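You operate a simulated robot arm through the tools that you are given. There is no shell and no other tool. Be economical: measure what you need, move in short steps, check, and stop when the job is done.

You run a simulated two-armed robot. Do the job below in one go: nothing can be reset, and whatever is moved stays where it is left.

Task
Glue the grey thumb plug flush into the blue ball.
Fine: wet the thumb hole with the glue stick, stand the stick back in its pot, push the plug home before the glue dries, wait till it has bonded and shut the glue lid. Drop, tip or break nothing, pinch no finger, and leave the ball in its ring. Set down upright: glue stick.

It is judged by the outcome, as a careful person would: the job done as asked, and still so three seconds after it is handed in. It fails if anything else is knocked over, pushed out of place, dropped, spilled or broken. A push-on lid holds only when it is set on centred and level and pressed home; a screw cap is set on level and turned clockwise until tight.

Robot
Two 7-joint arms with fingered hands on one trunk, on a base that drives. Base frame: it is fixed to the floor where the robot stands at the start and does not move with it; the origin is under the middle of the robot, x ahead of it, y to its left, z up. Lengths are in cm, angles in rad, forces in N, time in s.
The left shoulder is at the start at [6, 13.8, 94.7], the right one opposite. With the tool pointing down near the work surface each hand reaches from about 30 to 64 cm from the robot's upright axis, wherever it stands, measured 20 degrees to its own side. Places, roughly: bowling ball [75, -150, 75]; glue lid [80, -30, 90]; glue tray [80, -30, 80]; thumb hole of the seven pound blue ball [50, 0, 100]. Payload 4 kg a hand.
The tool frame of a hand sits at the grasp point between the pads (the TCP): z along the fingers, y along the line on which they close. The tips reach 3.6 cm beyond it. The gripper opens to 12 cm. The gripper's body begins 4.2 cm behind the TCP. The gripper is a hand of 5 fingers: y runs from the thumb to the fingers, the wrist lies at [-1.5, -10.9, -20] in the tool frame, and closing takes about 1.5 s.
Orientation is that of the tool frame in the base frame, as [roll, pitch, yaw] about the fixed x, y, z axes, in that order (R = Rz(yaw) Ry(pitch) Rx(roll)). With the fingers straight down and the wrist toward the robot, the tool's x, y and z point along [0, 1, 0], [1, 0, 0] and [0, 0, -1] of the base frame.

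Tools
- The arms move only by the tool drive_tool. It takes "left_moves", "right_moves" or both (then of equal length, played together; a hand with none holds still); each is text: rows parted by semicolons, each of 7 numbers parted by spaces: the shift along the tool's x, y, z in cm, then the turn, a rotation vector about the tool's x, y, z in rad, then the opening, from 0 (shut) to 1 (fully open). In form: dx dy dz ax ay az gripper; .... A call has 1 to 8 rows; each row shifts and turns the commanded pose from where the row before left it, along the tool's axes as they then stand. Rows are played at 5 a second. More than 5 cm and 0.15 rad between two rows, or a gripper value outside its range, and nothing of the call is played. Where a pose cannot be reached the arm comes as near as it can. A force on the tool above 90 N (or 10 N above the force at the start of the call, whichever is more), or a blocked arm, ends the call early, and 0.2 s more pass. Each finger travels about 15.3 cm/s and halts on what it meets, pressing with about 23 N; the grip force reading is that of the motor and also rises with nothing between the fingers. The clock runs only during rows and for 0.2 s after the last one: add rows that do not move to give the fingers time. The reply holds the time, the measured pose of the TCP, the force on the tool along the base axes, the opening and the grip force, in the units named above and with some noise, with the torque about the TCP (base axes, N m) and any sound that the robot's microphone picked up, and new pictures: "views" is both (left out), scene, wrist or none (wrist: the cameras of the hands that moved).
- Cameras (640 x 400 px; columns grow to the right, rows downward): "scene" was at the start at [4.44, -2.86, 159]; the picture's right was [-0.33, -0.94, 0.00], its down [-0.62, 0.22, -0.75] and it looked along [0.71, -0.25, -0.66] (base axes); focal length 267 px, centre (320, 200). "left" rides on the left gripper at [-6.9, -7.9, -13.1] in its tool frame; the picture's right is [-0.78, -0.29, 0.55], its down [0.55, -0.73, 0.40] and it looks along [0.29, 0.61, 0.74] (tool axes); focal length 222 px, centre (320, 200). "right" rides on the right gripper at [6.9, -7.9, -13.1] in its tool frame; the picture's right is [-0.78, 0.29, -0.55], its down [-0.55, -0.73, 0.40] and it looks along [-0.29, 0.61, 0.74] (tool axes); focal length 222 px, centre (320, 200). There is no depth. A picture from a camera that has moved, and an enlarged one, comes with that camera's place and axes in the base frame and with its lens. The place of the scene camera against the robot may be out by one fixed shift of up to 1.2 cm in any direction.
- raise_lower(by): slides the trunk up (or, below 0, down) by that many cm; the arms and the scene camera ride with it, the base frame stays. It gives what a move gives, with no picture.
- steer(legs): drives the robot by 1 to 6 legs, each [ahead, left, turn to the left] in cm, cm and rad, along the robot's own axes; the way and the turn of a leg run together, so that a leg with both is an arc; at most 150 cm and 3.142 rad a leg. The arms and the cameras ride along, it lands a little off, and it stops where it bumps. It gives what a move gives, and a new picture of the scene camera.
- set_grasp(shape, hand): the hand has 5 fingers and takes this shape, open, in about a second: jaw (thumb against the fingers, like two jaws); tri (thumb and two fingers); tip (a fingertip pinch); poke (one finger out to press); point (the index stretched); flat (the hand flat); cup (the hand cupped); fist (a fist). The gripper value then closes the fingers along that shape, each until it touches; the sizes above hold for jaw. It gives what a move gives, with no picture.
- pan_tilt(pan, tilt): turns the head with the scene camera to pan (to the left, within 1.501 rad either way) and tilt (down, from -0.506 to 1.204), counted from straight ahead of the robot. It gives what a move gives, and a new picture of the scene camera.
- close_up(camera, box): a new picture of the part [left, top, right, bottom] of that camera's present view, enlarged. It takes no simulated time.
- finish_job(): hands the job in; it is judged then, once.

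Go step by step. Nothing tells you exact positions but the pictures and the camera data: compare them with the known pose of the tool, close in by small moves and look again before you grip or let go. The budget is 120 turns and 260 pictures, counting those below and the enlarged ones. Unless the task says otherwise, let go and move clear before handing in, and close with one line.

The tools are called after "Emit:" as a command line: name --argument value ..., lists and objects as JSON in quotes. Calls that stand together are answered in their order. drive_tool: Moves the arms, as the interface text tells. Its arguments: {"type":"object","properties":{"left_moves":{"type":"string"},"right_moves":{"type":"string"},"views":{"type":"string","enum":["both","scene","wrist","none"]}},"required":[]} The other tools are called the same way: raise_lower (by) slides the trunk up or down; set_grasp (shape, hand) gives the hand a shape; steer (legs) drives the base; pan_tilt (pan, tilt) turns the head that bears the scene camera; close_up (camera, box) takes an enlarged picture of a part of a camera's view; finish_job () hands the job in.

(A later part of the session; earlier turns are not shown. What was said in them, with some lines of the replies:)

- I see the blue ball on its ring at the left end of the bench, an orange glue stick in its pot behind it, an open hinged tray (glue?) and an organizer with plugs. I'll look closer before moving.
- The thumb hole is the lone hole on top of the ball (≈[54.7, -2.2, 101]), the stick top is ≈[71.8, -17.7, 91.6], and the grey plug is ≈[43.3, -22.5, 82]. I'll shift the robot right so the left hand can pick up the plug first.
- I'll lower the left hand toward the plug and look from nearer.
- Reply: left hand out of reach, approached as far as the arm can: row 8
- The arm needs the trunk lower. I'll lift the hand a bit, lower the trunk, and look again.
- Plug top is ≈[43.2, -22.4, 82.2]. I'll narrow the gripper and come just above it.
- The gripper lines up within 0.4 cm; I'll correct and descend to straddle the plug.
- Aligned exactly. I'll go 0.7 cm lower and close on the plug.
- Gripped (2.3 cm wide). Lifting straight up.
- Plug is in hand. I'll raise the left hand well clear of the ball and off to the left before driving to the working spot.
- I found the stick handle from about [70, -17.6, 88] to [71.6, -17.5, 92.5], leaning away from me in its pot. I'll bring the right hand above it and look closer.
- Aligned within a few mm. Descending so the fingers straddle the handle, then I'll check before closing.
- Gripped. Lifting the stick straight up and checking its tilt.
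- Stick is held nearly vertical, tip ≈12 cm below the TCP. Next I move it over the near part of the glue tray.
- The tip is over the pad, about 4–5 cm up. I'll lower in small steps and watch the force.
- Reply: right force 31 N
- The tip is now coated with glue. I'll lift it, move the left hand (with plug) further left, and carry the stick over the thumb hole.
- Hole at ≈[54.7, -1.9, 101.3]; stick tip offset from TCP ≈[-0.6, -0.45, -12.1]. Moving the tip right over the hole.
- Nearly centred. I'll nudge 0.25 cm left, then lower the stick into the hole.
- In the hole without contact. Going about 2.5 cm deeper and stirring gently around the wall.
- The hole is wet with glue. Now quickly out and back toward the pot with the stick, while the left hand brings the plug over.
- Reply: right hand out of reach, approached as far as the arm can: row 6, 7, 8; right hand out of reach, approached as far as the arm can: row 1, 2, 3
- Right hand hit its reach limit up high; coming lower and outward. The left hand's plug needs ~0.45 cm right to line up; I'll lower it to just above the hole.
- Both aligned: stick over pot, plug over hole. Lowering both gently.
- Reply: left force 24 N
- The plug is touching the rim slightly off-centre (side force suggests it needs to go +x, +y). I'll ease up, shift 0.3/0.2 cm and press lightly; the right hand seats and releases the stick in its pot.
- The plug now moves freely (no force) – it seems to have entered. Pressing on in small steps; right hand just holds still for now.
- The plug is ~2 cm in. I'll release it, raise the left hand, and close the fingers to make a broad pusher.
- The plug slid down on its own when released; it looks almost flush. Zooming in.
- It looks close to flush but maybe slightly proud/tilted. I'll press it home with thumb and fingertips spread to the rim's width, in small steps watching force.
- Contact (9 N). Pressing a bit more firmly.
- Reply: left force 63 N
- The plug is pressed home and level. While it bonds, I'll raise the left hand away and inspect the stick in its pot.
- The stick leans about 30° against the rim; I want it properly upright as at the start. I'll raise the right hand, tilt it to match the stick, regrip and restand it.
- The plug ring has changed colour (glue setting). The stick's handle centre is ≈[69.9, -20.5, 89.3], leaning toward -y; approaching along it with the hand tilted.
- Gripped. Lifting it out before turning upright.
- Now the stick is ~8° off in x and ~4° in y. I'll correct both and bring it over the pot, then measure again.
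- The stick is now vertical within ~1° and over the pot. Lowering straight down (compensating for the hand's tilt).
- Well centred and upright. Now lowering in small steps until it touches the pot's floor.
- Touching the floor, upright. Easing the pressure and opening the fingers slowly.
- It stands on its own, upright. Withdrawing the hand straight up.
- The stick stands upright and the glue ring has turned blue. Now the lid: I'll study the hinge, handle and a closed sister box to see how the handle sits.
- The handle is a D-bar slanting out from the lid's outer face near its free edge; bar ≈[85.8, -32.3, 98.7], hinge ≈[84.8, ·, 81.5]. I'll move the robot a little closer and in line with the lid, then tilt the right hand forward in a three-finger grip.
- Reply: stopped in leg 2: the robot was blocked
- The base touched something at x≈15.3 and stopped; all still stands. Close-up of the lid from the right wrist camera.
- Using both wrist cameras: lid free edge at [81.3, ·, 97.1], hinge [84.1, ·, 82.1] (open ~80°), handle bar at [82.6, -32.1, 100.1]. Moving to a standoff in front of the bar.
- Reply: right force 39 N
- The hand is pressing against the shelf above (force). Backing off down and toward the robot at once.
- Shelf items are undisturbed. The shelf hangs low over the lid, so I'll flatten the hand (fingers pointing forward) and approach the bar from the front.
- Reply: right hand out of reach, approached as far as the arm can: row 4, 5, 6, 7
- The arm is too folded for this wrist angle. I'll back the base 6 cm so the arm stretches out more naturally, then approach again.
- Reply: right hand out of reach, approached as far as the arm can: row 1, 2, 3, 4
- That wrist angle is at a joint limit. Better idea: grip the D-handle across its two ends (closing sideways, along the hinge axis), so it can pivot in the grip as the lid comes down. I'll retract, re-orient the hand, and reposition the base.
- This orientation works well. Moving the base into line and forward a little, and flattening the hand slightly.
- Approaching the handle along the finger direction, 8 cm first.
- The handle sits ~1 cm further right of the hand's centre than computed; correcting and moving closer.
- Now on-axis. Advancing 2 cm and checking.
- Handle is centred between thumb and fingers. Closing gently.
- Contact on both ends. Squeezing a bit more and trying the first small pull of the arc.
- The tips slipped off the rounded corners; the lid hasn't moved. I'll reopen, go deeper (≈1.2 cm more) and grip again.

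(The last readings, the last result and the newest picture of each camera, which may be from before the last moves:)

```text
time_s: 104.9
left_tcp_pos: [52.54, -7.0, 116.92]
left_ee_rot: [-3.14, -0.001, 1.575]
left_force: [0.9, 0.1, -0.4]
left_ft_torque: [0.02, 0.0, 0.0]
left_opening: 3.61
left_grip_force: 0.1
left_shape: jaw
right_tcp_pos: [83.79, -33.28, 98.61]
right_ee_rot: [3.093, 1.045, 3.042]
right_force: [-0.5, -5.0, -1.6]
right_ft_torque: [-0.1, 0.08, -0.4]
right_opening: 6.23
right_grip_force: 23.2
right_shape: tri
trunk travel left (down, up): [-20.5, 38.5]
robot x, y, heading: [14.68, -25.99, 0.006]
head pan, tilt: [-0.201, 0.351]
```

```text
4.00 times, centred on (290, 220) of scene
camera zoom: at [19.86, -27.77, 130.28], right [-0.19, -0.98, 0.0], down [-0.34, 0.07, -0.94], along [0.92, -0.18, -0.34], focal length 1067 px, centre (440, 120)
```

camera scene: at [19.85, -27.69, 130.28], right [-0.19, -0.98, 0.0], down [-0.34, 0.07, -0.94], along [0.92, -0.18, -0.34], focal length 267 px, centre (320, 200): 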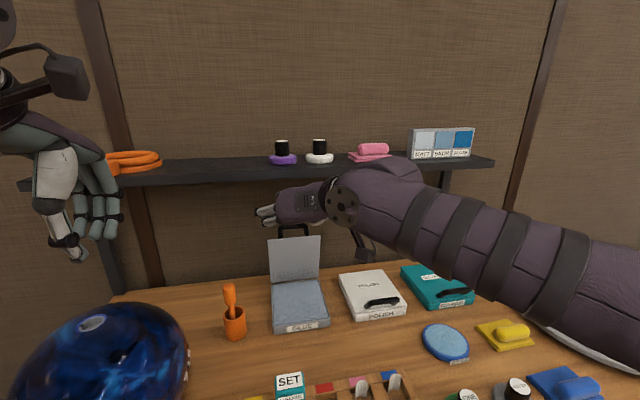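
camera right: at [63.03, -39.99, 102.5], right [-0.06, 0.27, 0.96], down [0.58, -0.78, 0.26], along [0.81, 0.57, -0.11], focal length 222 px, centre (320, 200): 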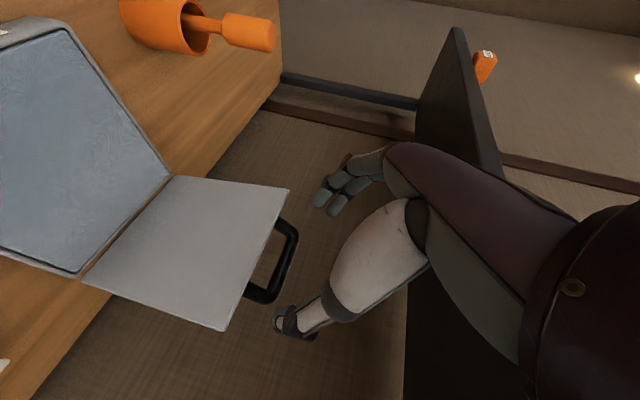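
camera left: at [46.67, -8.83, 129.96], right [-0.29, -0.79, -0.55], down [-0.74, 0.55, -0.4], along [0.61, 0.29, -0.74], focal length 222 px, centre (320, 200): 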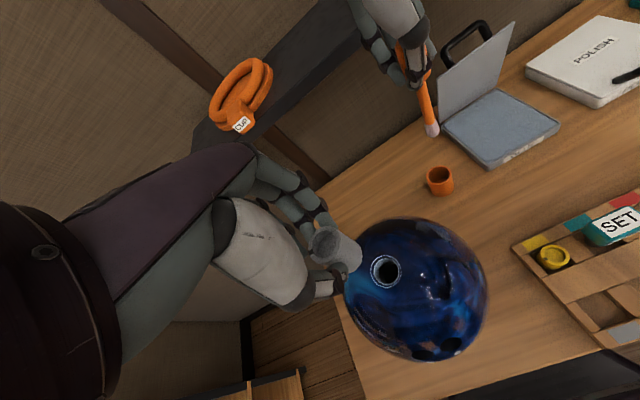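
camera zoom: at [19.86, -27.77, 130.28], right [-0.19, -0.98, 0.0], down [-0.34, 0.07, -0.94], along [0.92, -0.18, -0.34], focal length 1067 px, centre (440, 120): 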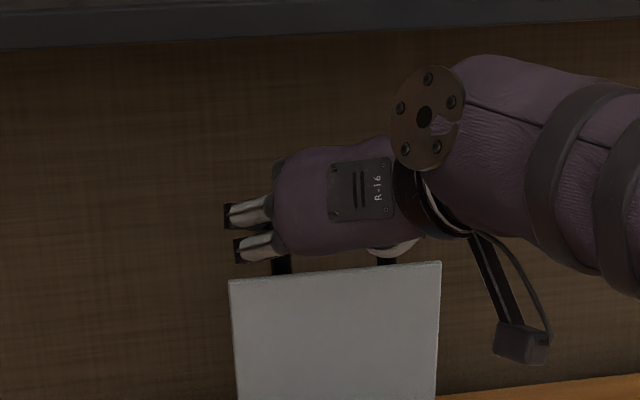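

Solid grip (23 N at 6.2 cm). Starting the arc with a short pull.

Emit:
drive_tool --right_moves "0.85 -0.09 -1.2 0 0 0 0.42;0.85 -0.09 -1.2 0 0 0 0.42;1.05 -0.09 -1.05 0 0 0 0.42;0 0 0 0 0 0 0.42" --views "none"

Emit:
close_up --camera "right" --box '[160, 120, 380, 340]'

Emit:
close_up --camera "scene" --box '[220, 140, 380, 340]'

```text
time_s: 105.9
left_tcp_pos: [52.57, -7.04, 116.89]
left_ee_rot: [-3.139, -0.002, 1.575]
left_force: [0.0, 0.6, -0.1]
left_ft_torque: [-0.03, 0.0, -0.03]
left_opening: 3.58
left_grip_force: 0.1
left_shape: jaw
right_tcp_pos: [79.29, -33.34, 97.97]
right_ee_rot: [3.094, 1.045, 3.042]
right_force: [0.2, -6.7, -0.3]
right_ft_torque: [-0.05, -0.07, -0.47]
right_opening: 6.1
right_grip_force: 23.3
right_shape: tri
trunk travel left (down, up): [-20.5, 38.5]
robot x, y, heading: [14.44, -26.17, 0.003]
head pan, tilt: [-0.201, 0.351]
```

```text
1.82 times, centred on (270, 230) of right
camera zoom: at [64.09, -40.48, 98.46], right [-0.06, 0.27, 0.96], down [0.58, -0.78, 0.26], along [0.82, 0.57, -0.11], focal length 404 px, centre (411, 146)
```

zoom: 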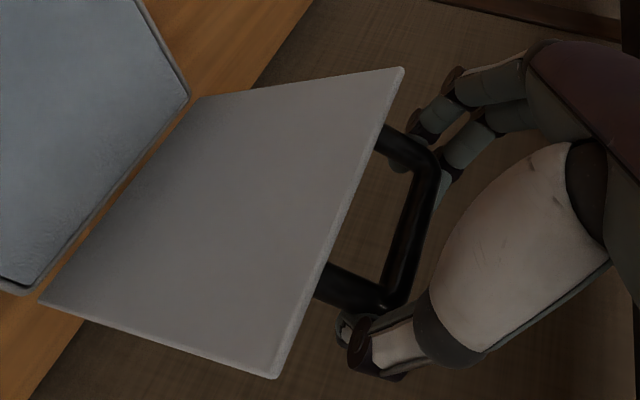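

```text
2.00 times, centred on (300, 240) of scene
camera zoom: at [19.86, -27.78, 130.28], right [-0.19, -0.98, 0.0], down [-0.34, 0.07, -0.94], along [0.92, -0.18, -0.34], focal length 533 px, centre (360, 120)
```

zoom: 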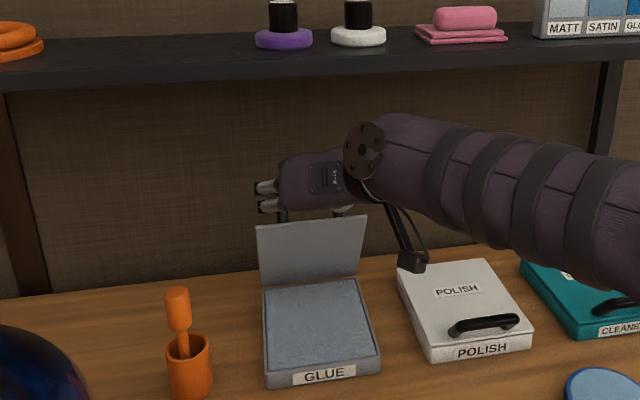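

The lid follows smoothly. Continuing the arc slowly.

Emit:
drive_tool --right_moves "1.06 -0.087 -0.9 0 0 0 0.42;1.06 -0.087 -0.9 0 0 0 0.42;1.2 -0.085 -0.7 0 0 0 0.42;1.2 -0.085 -0.7 0 0 0 0.42;0 0 0 0 0 0 0.42" --views "none"

Emit:
close_up --camera "right" --box '[160, 120, 380, 340]'

Emit:
close_up --camera "scene" --box '[220, 140, 380, 340]'

```text
time_s: 107.1
left_tcp_pos: [52.58, -7.18, 116.87]
left_ee_rot: [-3.14, -0.003, 1.576]
left_force: [-0.4, 0.4, 0.3]
left_ft_torque: [0.0, 0.01, 0.0]
left_opening: 3.56
left_grip_force: 0.0
left_shape: jaw
right_tcp_pos: [74.4, -33.21, 95.65]
right_ee_rot: [3.095, 1.042, 3.043]
right_force: [6.5, -10.4, -7.3]
right_ft_torque: [-0.1, -0.08, -0.44]
right_opening: 5.93
right_grip_force: 23.1
right_shape: tri
trunk travel left (down, up): [-20.5, 38.5]
robot x, y, heading: [13.86, -25.84, 0.007]
head pan, tilt: [-0.201, 0.351]
```

```text
1.82 times, centred on (270, 230) of right
camera zoom: at [59.1, -40.49, 96.04], right [-0.06, 0.27, 0.96], down [0.58, -0.78, 0.26], along [0.82, 0.57, -0.11], focal length 404 px, centre (411, 146)
```

zoom: 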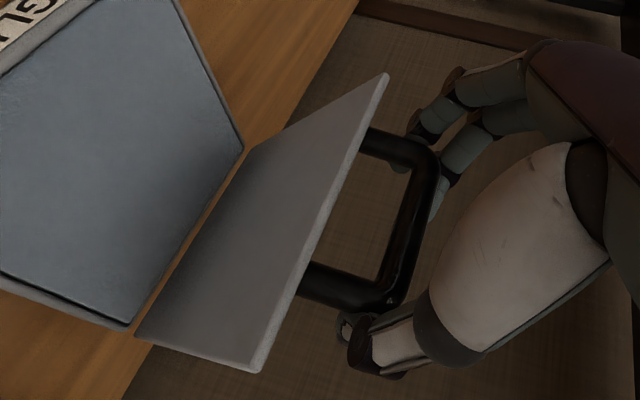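

```text
2.00 times, centred on (300, 240) of scene
camera zoom: at [19.96, -27.81, 130.26], right [-0.19, -0.98, 0.0], down [-0.34, 0.07, -0.94], along [0.92, -0.18, -0.34], focal length 533 px, centre (360, 120)
```

zoom: 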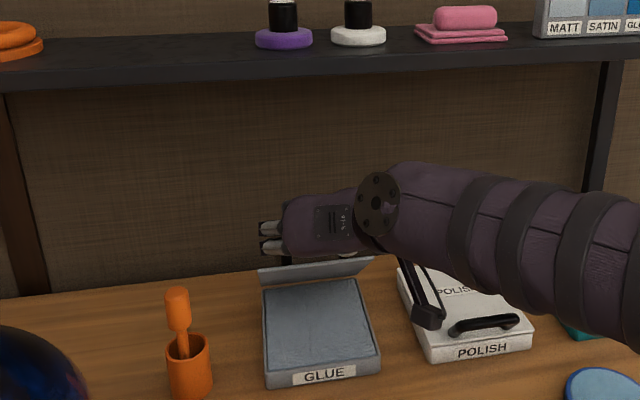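

Continuing the arc while gradually tilting the hand down so its camera mount stays clear of the organiser.

Emit:
drive_tool --right_moves "1.26 -0.08 -0.54 0 0.08 0 0.42;1.33 -0.07 -0.33 0 0.08 0 0.42;1.36 -0.06 -0.1 0 0.08 0 0.42;0 0 0 0 0 0 0.42" --views "none"

Emit:
close_up --camera "scene" --box '[220, 180, 380, 380]'

```text
time_s: 108.1
left_tcp_pos: [52.81, -7.02, 116.79]
left_ee_rot: [-3.138, -0.003, 1.576]
left_force: [0.4, 0.2, -1.0]
left_ft_torque: [-0.01, -0.01, 0.03]
left_opening: 3.56
left_grip_force: 0.0
left_shape: jaw
right_tcp_pos: [71.51, -33.29, 92.95]
right_ee_rot: [3.108, 0.802, 3.06]
right_force: [18.6, -9.7, -13.5]
right_ft_torque: [-0.18, -0.29, -0.5]
right_opening: 5.94
right_grip_force: 23.0
right_shape: tri
trunk travel left (down, up): [-20.5, 38.5]
robot x, y, heading: [14.22, -25.87, 0.005]
head pan, tilt: [-0.201, 0.351]
```

```text
2.00 times, centred on (300, 280) of scene
camera zoom: at [20.13, -27.81, 130.26], right [-0.19, -0.98, 0.0], down [-0.34, 0.07, -0.94], along [0.92, -0.18, -0.35], focal length 533 px, centre (360, 40)
```

zoom: 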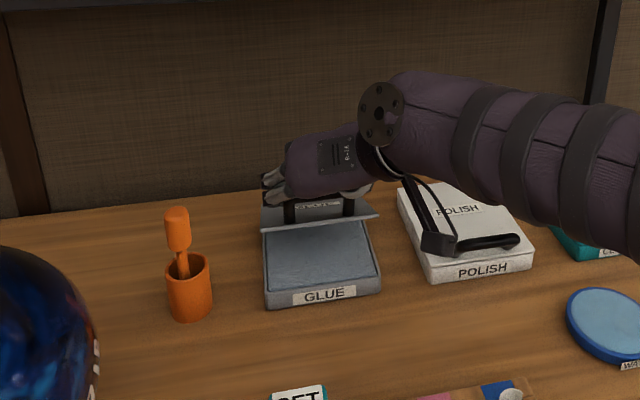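

Tension is building toward the hinge (my arc radius is a bit large). Relieving it by ~0.9 cm and checking.

Emit:
drive_tool --right_moves "0 0 0.5 0 0 0 0.42;0 0 0.4 0 0 0 0.42;0 0 0 0 0 0 0.42" --views "none"

Emit:
close_up --camera "right" --box '[100, 100, 380, 380]'

Emit:
close_up --camera "scene" --box '[220, 180, 380, 380]'

```text
time_s: 108.9
left_tcp_pos: [52.52, -6.96, 116.98]
left_ee_rot: [-3.14, 0.0, 1.577]
left_force: [-0.5, 0.2, 0.5]
left_ft_torque: [0.0, 0.01, -0.01]
left_opening: 3.56
left_grip_force: 0.1
left_shape: jaw
right_tcp_pos: [71.89, -33.15, 92.7]
right_ee_rot: [3.103, 0.806, 3.058]
right_force: [-0.3, -1.4, 0.1]
right_ft_torque: [0.01, 0.0, 0.02]
right_opening: 5.0
right_grip_force: 23.0
right_shape: tri
trunk travel left (down, up): [-20.5, 38.5]
robot x, y, heading: [14.32, -26.27, 0.006]
head pan, tilt: [-0.201, 0.351]
```

```text
1.43 times, centred on (240, 240) of right
camera zoom: at [57.17, -40.46, 96.4], right [0.16, 0.26, 0.95], down [0.62, -0.77, 0.1], along [0.76, 0.58, -0.29], focal length 317 px, centre (434, 143)
```

zoom: 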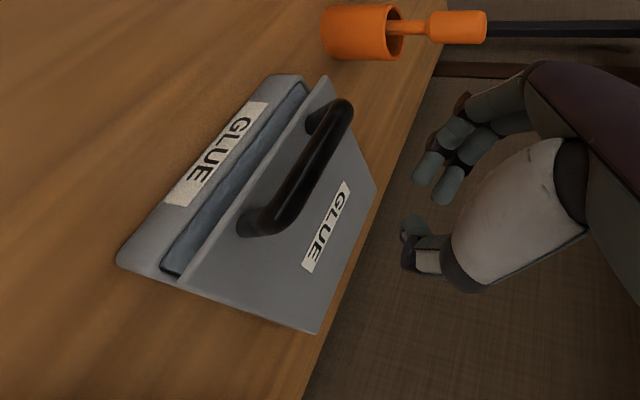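

```text
2.00 times, centred on (300, 280) of scene
camera zoom: at [19.85, -27.71, 130.28], right [-0.19, -0.98, 0.0], down [-0.34, 0.07, -0.94], along [0.92, -0.18, -0.34], focal length 533 px, centre (360, 40)
```

zoom: 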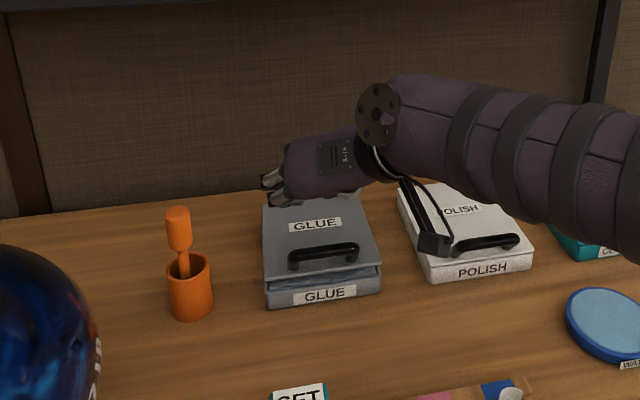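

The handle slipped free and the lid has come down almost shut. I'll lift the hand a little and look again.

Emit:
drive_tool --right_moves "-1 0 -1 0 0 0 0.42;-1.5 0 -1.5 0 0 0 0.42;-1 0 -2 0 0 0 0.42" --views "none"

Emit:
close_up --camera "right" --box '[100, 100, 380, 380]'

Emit:
close_up --camera "scene" --box '[220, 240, 360, 360]'

```text
time_s: 109.7
left_tcp_pos: [52.42, -7.01, 116.82]
left_ee_rot: [-3.14, 0.001, 1.574]
left_force: [0.3, 0.5, 0.4]
left_ft_torque: [-0.01, 0.04, 0.0]
left_opening: 3.57
left_grip_force: 0.0
left_shape: jaw
right_tcp_pos: [71.14, -33.26, 98.21]
right_ee_rot: [3.107, 0.804, 3.059]
right_force: [-0.5, 0.3, 0.2]
right_ft_torque: [-0.01, 0.02, 0.02]
right_opening: 4.99
right_grip_force: 22.9
right_shape: tri
trunk travel left (down, up): [-20.5, 38.5]
robot x, y, heading: [14.32, -25.76, 0.007]
head pan, tilt: [-0.201, 0.351]
```

```text
1.43 times, centred on (240, 240) of right
camera zoom: at [56.4, -40.59, 101.99], right [0.16, 0.26, 0.95], down [0.62, -0.77, 0.1], along [0.76, 0.58, -0.29], focal length 317 px, centre (434, 143)
```

zoom: 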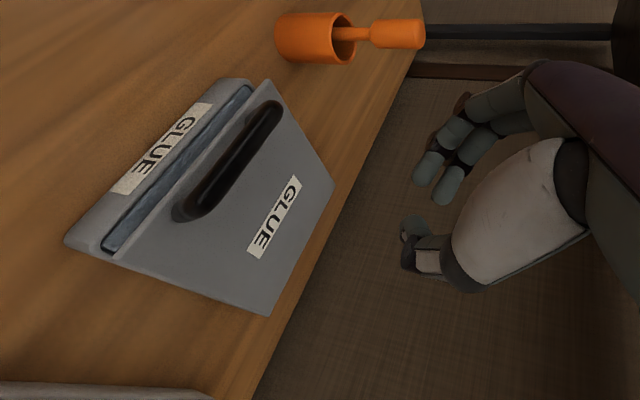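

```text
3.33 times, centred on (290, 300) of scene
camera zoom: at [19.86, -27.71, 130.28], right [-0.19, -0.98, 0.0], down [-0.34, 0.07, -0.94], along [0.92, -0.18, -0.34], focal length 889 px, centre (420, -133)
```

zoom: 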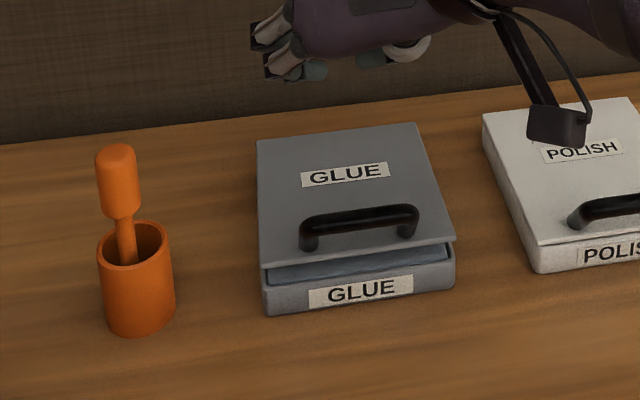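

The lid rests slightly ajar (~8°). I'll close the fingers, tilt the hand further down, and press the lid shut behind its handle.

Emit:
drive_tool --right_moves "0 0 0 0 0.14 0 0.2;0 0 0 0 0.14 0 0;-0.8 0 0.45 0 0 0 0;1.25 0 2.17 0 0 0 0;1.25 0 2.17 0 0 0 0;0.75 0 1.3 0 0 0 0;0 0 0 0 0 0 0" --views "none"

Emit:
close_up --camera "right" --box '[140, 120, 420, 380]'

Emit:
close_up --camera "scene" --box '[220, 220, 360, 360]'

```text
time_s: 111.3
left_tcp_pos: [52.56, -6.98, 116.93]
left_ee_rot: [-3.139, -0.001, 1.576]
left_force: [-0.6, 0.1, 0.1]
left_ft_torque: [0.0, -0.01, -0.02]
left_opening: 3.58
left_grip_force: 0.1
left_shape: jaw
right_tcp_pos: [72.12, -33.18, 91.73]
right_ee_rot: [3.114, 0.526, 3.071]
right_force: [-0.5, 0.9, 0.1]
right_ft_torque: [0.03, 0.01, 0.01]
right_opening: 0.02
right_grip_force: 23.0
right_shape: tri
trunk travel left (down, up): [-20.5, 38.5]
robot x, y, heading: [14.27, -26.01, 0.01]
head pan, tilt: [-0.201, 0.351]
```

```text
1.54 times, centred on (280, 250) of right
camera zoom: at [59.02, -40.65, 99.31], right [0.42, 0.25, 0.87], down [0.63, -0.77, -0.09], along [0.65, 0.59, -0.48], focal length 342 px, centre (382, 123)
```

zoom: 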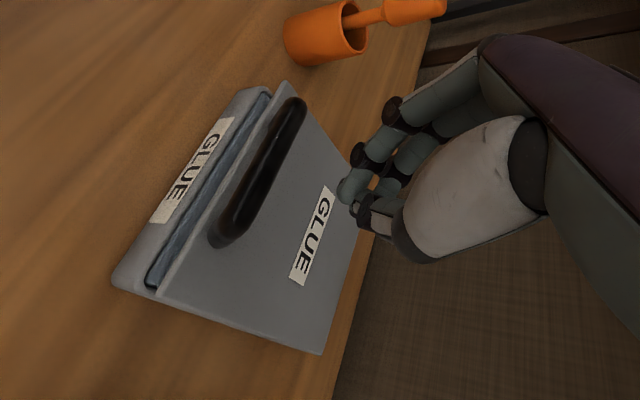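

```text
2.86 times, centred on (290, 290) of scene
camera zoom: at [19.85, -27.71, 130.28], right [-0.19, -0.98, 0.0], down [-0.34, 0.07, -0.94], along [0.92, -0.18, -0.34], focal length 762 px, centre (406, -57)
```

zoom: 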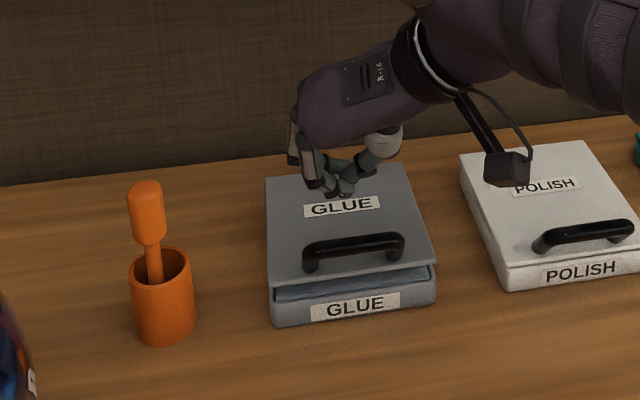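

Emit:
drive_tool --right_moves "0.5 0 0.87 0 0 0 0;0.5 0 0.87 0 0 0 0;0.5 0 0.87 0 0 0 0;0.25 0 0.43 0 0 0 0;0.25 0 0.43 0 0 0 0;0 0 0 0 0 0 0" --views "none"

Emit:
close_up --camera "scene" --box '[220, 220, 360, 360]'

```text
time_s: 112.7
left_tcp_pos: [52.5, -6.98, 116.92]
left_ee_rot: [-3.14, -0.001, 1.577]
left_force: [0.3, -0.2, 0.0]
left_ft_torque: [-0.03, 0.02, -0.01]
left_opening: 3.58
left_grip_force: 0.1
left_shape: jaw
right_tcp_pos: [72.1, -33.02, 87.62]
right_ee_rot: [3.113, 0.524, 3.072]
right_force: [-0.2, 0.3, -0.4]
right_ft_torque: [0.01, 0.04, -0.01]
right_opening: 0.0
right_grip_force: 23.0
right_shape: tri
trunk travel left (down, up): [-20.5, 38.5]
robot x, y, heading: [14.39, -25.86, 0.006]
head pan, tilt: [-0.201, 0.351]
```

```text
2.86 times, centred on (290, 290) of scene
camera zoom: at [19.86, -27.71, 130.28], right [-0.19, -0.98, 0.0], down [-0.34, 0.07, -0.94], along [0.92, -0.18, -0.34], focal length 762 px, centre (406, -57)
```

zoom: 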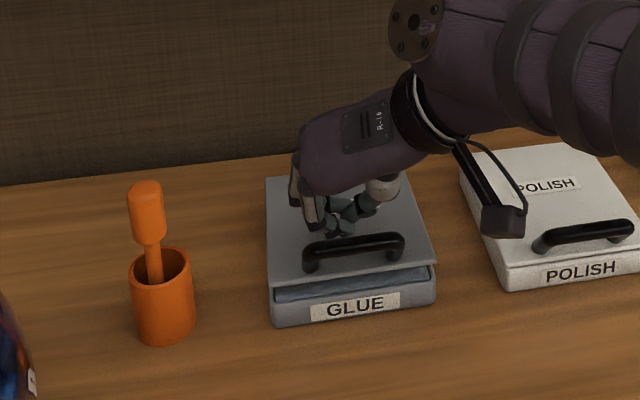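

Emit:
drive_tool --right_moves "0.25 0 0.43 0 0 0 0;0.25 0 0.43 0 0 0 0;0.2 0 0.35 0 0 0 0;0.2 0 0.35 0 0 0 0;0 0 0 0 0 0 0" --views "none"

Emit:
close_up --camera "scene" --box '[220, 220, 360, 360]'

```text
time_s: 113.9
left_tcp_pos: [52.56, -6.99, 116.86]
left_ee_rot: [-3.141, 0.0, 1.576]
left_force: [0.3, -0.2, 0.4]
left_ft_torque: [0.01, -0.01, -0.03]
left_opening: 3.58
left_grip_force: 0.0
left_shape: jaw
right_tcp_pos: [72.09, -33.08, 85.89]
right_ee_rot: [3.113, 0.525, 3.07]
right_force: [0.6, -0.6, 0.8]
right_ft_torque: [0.01, 0.01, 0.0]
right_opening: 0.02
right_grip_force: 22.7
right_shape: tri
trunk travel left (down, up): [-20.5, 38.5]
robot x, y, heading: [13.92, -25.62, 0.008]
head pan, tilt: [-0.201, 0.351]
```

```text
2.86 times, centred on (290, 290) of scene
camera zoom: at [19.86, -27.71, 130.28], right [-0.19, -0.98, 0.0], down [-0.34, 0.07, -0.94], along [0.92, -0.18, -0.34], focal length 762 px, centre (406, -57)
```

zoom: 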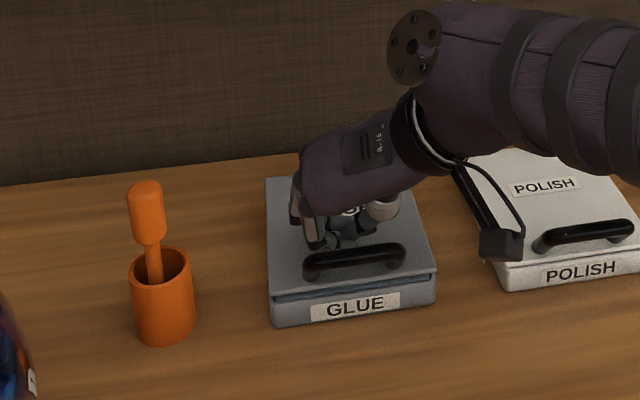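

The lid is going down with the fingers. Continuing until it seats.

Emit:
drive_tool --right_moves "0.15 0 0.26 0 0 0 0;0.15 0 0.26 0 0 0 0;0.15 0 0.26 0 0 0 0;0 0 0 0 0 0 0" --views "none"

Emit:
close_up --camera "scene" --box '[220, 220, 360, 360]'

```text
time_s: 114.9
left_tcp_pos: [52.52, -6.8, 116.91]
left_ee_rot: [-3.14, -0.002, 1.576]
left_force: [0.4, 0.3, 0.7]
left_ft_torque: [-0.03, -0.02, 0.01]
left_opening: 3.57
left_grip_force: 0.1
left_shape: jaw
right_tcp_pos: [72.09, -32.97, 85.16]
right_ee_rot: [3.111, 0.529, 3.072]
right_force: [0.9, 2.0, 8.7]
right_ft_torque: [0.06, -0.07, 0.05]
right_opening: 0.02
right_grip_force: 23.2
right_shape: tri
trunk travel left (down, up): [-20.5, 38.5]
robot x, y, heading: [14.08, -25.86, 0.006]
head pan, tilt: [-0.201, 0.351]
```

```text
2.86 times, centred on (290, 290) of scene
camera zoom: at [19.8, -27.68, 130.3], right [-0.19, -0.98, 0.0], down [-0.34, 0.07, -0.94], along [0.92, -0.18, -0.34], focal length 762 px, centre (406, -57)
```

zoom: 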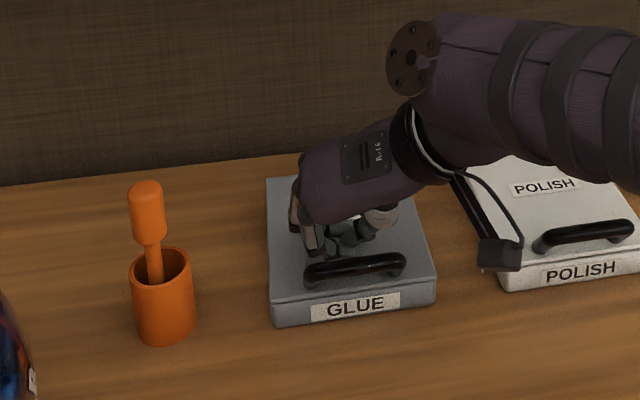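

The lid is closed flush. One slightly firmer press, then withdrawing upward.

Emit:
drive_tool --right_moves "0.15 0 0.26 0 0 0 0;0.1 0 0.17 0 0 0 0;0 0 0 0 0 0 0" --views "none"

Emit:
drive_tool --right_moves "-0.5 0 -0.87 0 0 0 0;-1 0 -1.74 0 0 0 0;-1.5 0 -2.6 0 0 0 0;-2 0 -3.48 0 0 0 0;-1.5 0 -2.6 0 0 0 0;0 0 0 0 0 0 0" --views "scene"

Emit:
close_up --camera "scene" --box '[220, 240, 360, 360]'

Emit:
close_up --camera "scene" --box '[0, 280, 220, 400]'

```text
time_s: 115.7
left_tcp_pos: [52.32, -6.77, 117.02]
left_ee_rot: [-3.141, 0.0, 1.576]
left_force: [-0.7, 0.4, -0.3]
left_ft_torque: [0.0, -0.01, 0.0]
left_opening: 3.58
left_grip_force: 0.1
left_shape: jaw
right_tcp_pos: [72.04, -32.87, 84.69]
right_ee_rot: [3.11, 0.533, 3.071]
right_force: [1.6, 8.4, 29.0]
right_ft_torque: [0.27, -0.22, 0.05]
right_opening: 0.0
right_grip_force: 23.4
right_shape: tri
trunk travel left (down, up): [-20.5, 38.5]
robot x, y, heading: [14.43, -25.76, 0.007]
head pan, tilt: [-0.201, 0.351]
```

```text
time_s: 117.1
left_tcp_pos: [52.61, -7.01, 116.81]
left_ee_rot: [-3.138, 0.0, 1.576]
left_force: [1.0, -0.2, -0.7]
left_ft_torque: [-0.02, -0.02, 0.03]
left_opening: 3.58
left_grip_force: 0.1
left_shape: jaw
right_tcp_pos: [72.06, -33.27, 97.44]
right_ee_rot: [3.112, 0.524, 3.069]
right_force: [-0.5, 0.7, -1.2]
right_ft_torque: [-0.01, 0.01, -0.02]
right_opening: 0.0
right_grip_force: 23.2
right_shape: tri
trunk travel left (down, up): [-20.5, 38.5]
robot x, y, heading: [14.19, -25.69, 0.011]
head pan, tilt: [-0.201, 0.351]
camera scene: at [19.85, -27.71, 130.28], right [-0.19, -0.98, 0.0], down [-0.34, 0.07, -0.94], along [0.92, -0.18, -0.34], focal length 267 px, centre (320, 200)
```

scene: 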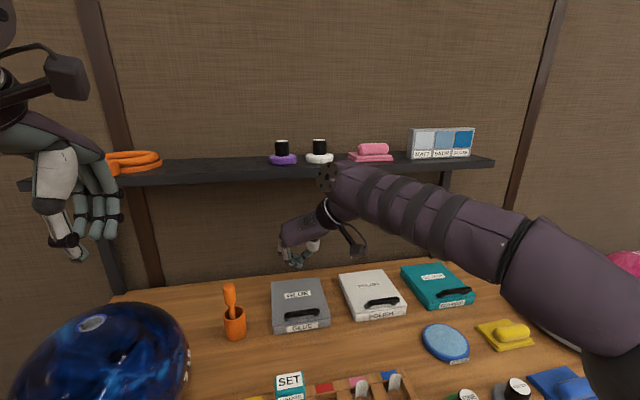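

```text
3.33 times, centred on (290, 300) of scene
camera zoom: at [19.85, -27.71, 130.28], right [-0.19, -0.98, 0.0], down [-0.34, 0.07, -0.94], along [0.92, -0.18, -0.34], focal length 889 px, centre (420, -133)
```

zoom: 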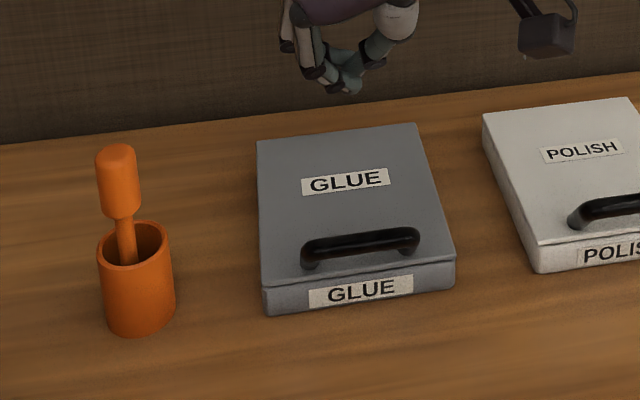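

```text
2.91 times, centred on (110, 340) of scene
camera zoom: at [19.85, -27.71, 130.28], right [-0.19, -0.98, 0.0], down [-0.34, 0.07, -0.94], along [0.92, -0.18, -0.34], focal length 776 px, centre (931, -207)
```

zoom: 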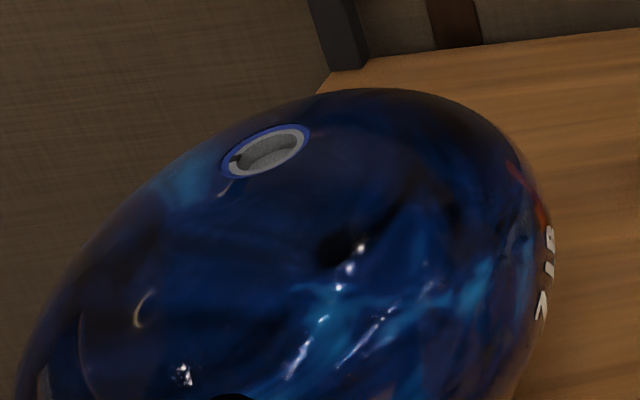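

The lid is shut. Now checking the plug closely for flushness and bonding.

Emit:
pan_tilt --pan 0.6 --tilt 0.75

Emit:
close_up --camera "scene" --box '[280, 110, 400, 210]'

Emit:
close_up --camera "left" --box '[220, 180, 420, 380]'

```text
time_s: 118.2
left_tcp_pos: [52.39, -7.0, 116.85]
left_ee_rot: [-3.141, -0.002, 1.575]
left_force: [-0.4, -0.5, 0.7]
left_ft_torque: [0.01, 0.01, 0.04]
left_opening: 3.53
left_grip_force: 0.1
left_shape: jaw
right_tcp_pos: [72.04, -33.3, 97.38]
right_ee_rot: [3.114, 0.528, 3.07]
right_force: [-0.7, 0.1, -0.2]
right_ft_torque: [0.01, -0.01, 0.03]
right_opening: 0.0
right_grip_force: 22.6
right_shape: tri
trunk travel left (down, up): [-20.5, 38.5]
robot x, y, heading: [14.09, -25.4, 0.008]
head pan, tilt: [0.6, 0.75]
camera scene: at [17.54, -21.19, 126.72], right [0.57, -0.82, 0.0], down [-0.56, -0.39, -0.73], along [0.6, 0.42, -0.68], focal length 267 px, centre (320, 200)
```

scene: 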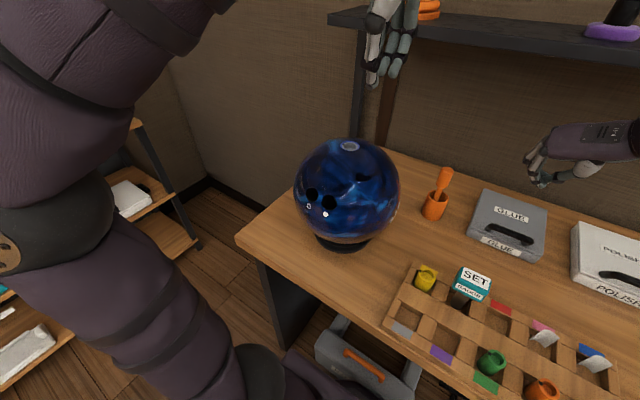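

```text
4.00 times, centred on (340, 160) of scene
camera zoom: at [17.54, -21.19, 126.72], right [0.57, -0.82, 0.0], down [-0.56, -0.39, -0.73], along [0.6, 0.42, -0.68], focal length 1067 px, centre (240, 360)
```

zoom: 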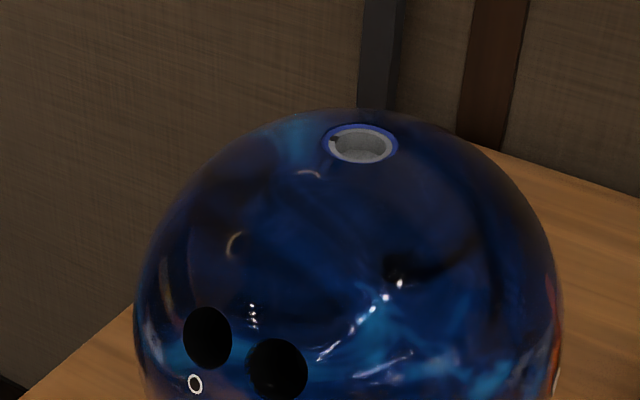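

```text
2.00 times, centred on (320, 280) of left
camera zoom: at [44.65, -14.14, 130.04], right [-0.29, -0.79, -0.55], down [-0.74, 0.55, -0.4], along [0.61, 0.29, -0.74], focal length 444 px, centre (320, 40)
```

zoom: 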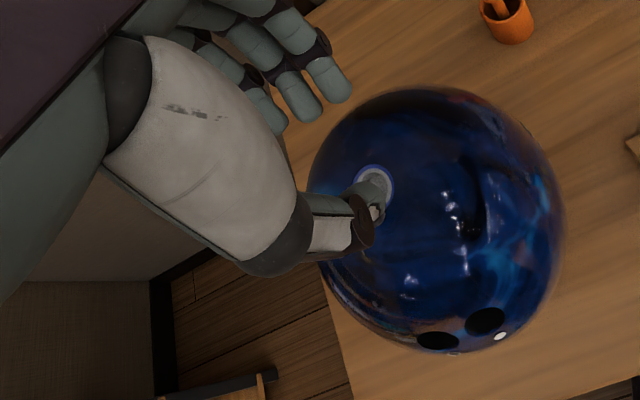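

Emit:
close_up --camera "scene" --box '[335, 132, 365, 156]'

Emit:
drive_tool --left_moves "2 -1 -1 0 0 0 0.3;3 -2 0 0 0 0 0.3;3 -2 0 0 0 0 0.3;3 -2 0 0 0 0 0.3" --right_moves "0 -1 -2 0 0 0 0.1;0 -2 -2 0 0 0 0.1;0 -2 -2 0 0 0 0.1;0 0 -2 0 0 0 0.1" --views "none"

Emit:
close_up --camera "left" --box '[340, 120, 480, 260]'

```text
16.00 times, centred on (350, 144) of scene
camera zoom: at [17.54, -21.19, 126.72], right [0.57, -0.82, 0.0], down [-0.56, -0.39, -0.73], along [0.6, 0.42, -0.68], focal length 4267 px, centre (-160, 1096)
```

zoom: 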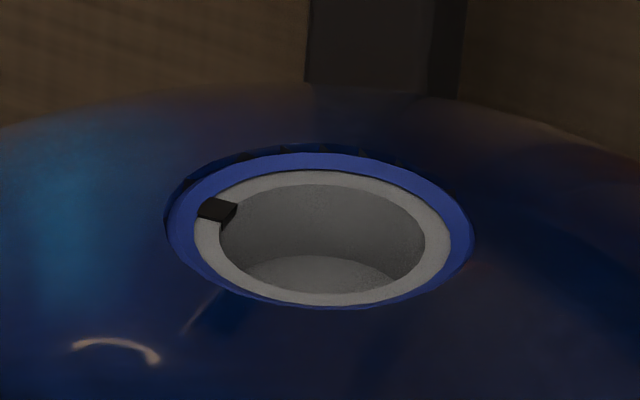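

```text
time_s: 119.2
left_tcp_pos: [45.37, 4.07, 117.94]
left_ee_rot: [-3.139, 0.001, 1.575]
left_force: [0.5, -0.1, 0.5]
left_ft_torque: [-0.01, 0.02, 0.01]
left_opening: 3.59
left_grip_force: 0.1
left_shape: jaw
right_tcp_pos: [67.59, -38.35, 104.42]
right_ee_rot: [3.113, 0.525, 3.07]
right_force: [0.2, -0.4, 0.9]
right_ft_torque: [0.02, -0.02, 0.01]
right_opening: 1.17
right_grip_force: 0.1
right_shape: tri
trunk travel left (down, up): [-20.5, 38.5]
robot x, y, heading: [14.23, -25.85, 0.01]
head pan, tilt: [0.6, 0.75]
```

```text
2.86 times, centred on (410, 190) of left
camera zoom: at [37.51, -3.07, 131.08], right [-0.29, -0.79, -0.55], down [-0.74, 0.55, -0.4], along [0.61, 0.29, -0.74], focal length 635 px, centre (63, 229)
```

zoom: 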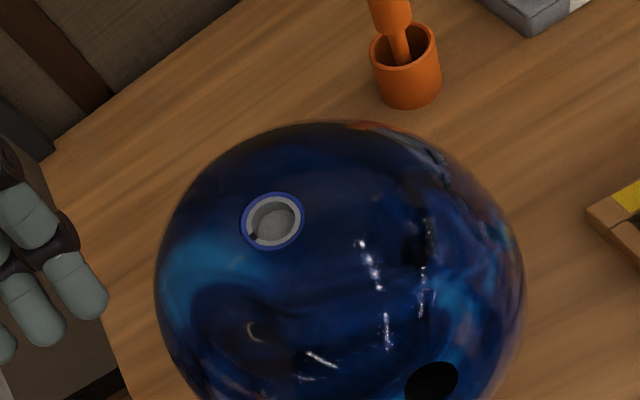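

The plug is flush with a solid blue bonded ring around it. The stick stands upright in its pot, the glue lid is shut, the ball is in its ring, and both hands are clear.

Emit:
finish_job

```text
The job is handed in.
```

The grey thumb plug is glued flush and bonded in the blue ball, the glue stick stands upright in its pot, and the glue lid is shut. The lid's handle slipped from my grip partway, so it fell the rest of the way and I pressed it closed. The right hand also pressed briefly against the shelf, and the base bumped something under the bench; I saw nothing tipped or knocked off, but did not check what the base touched.
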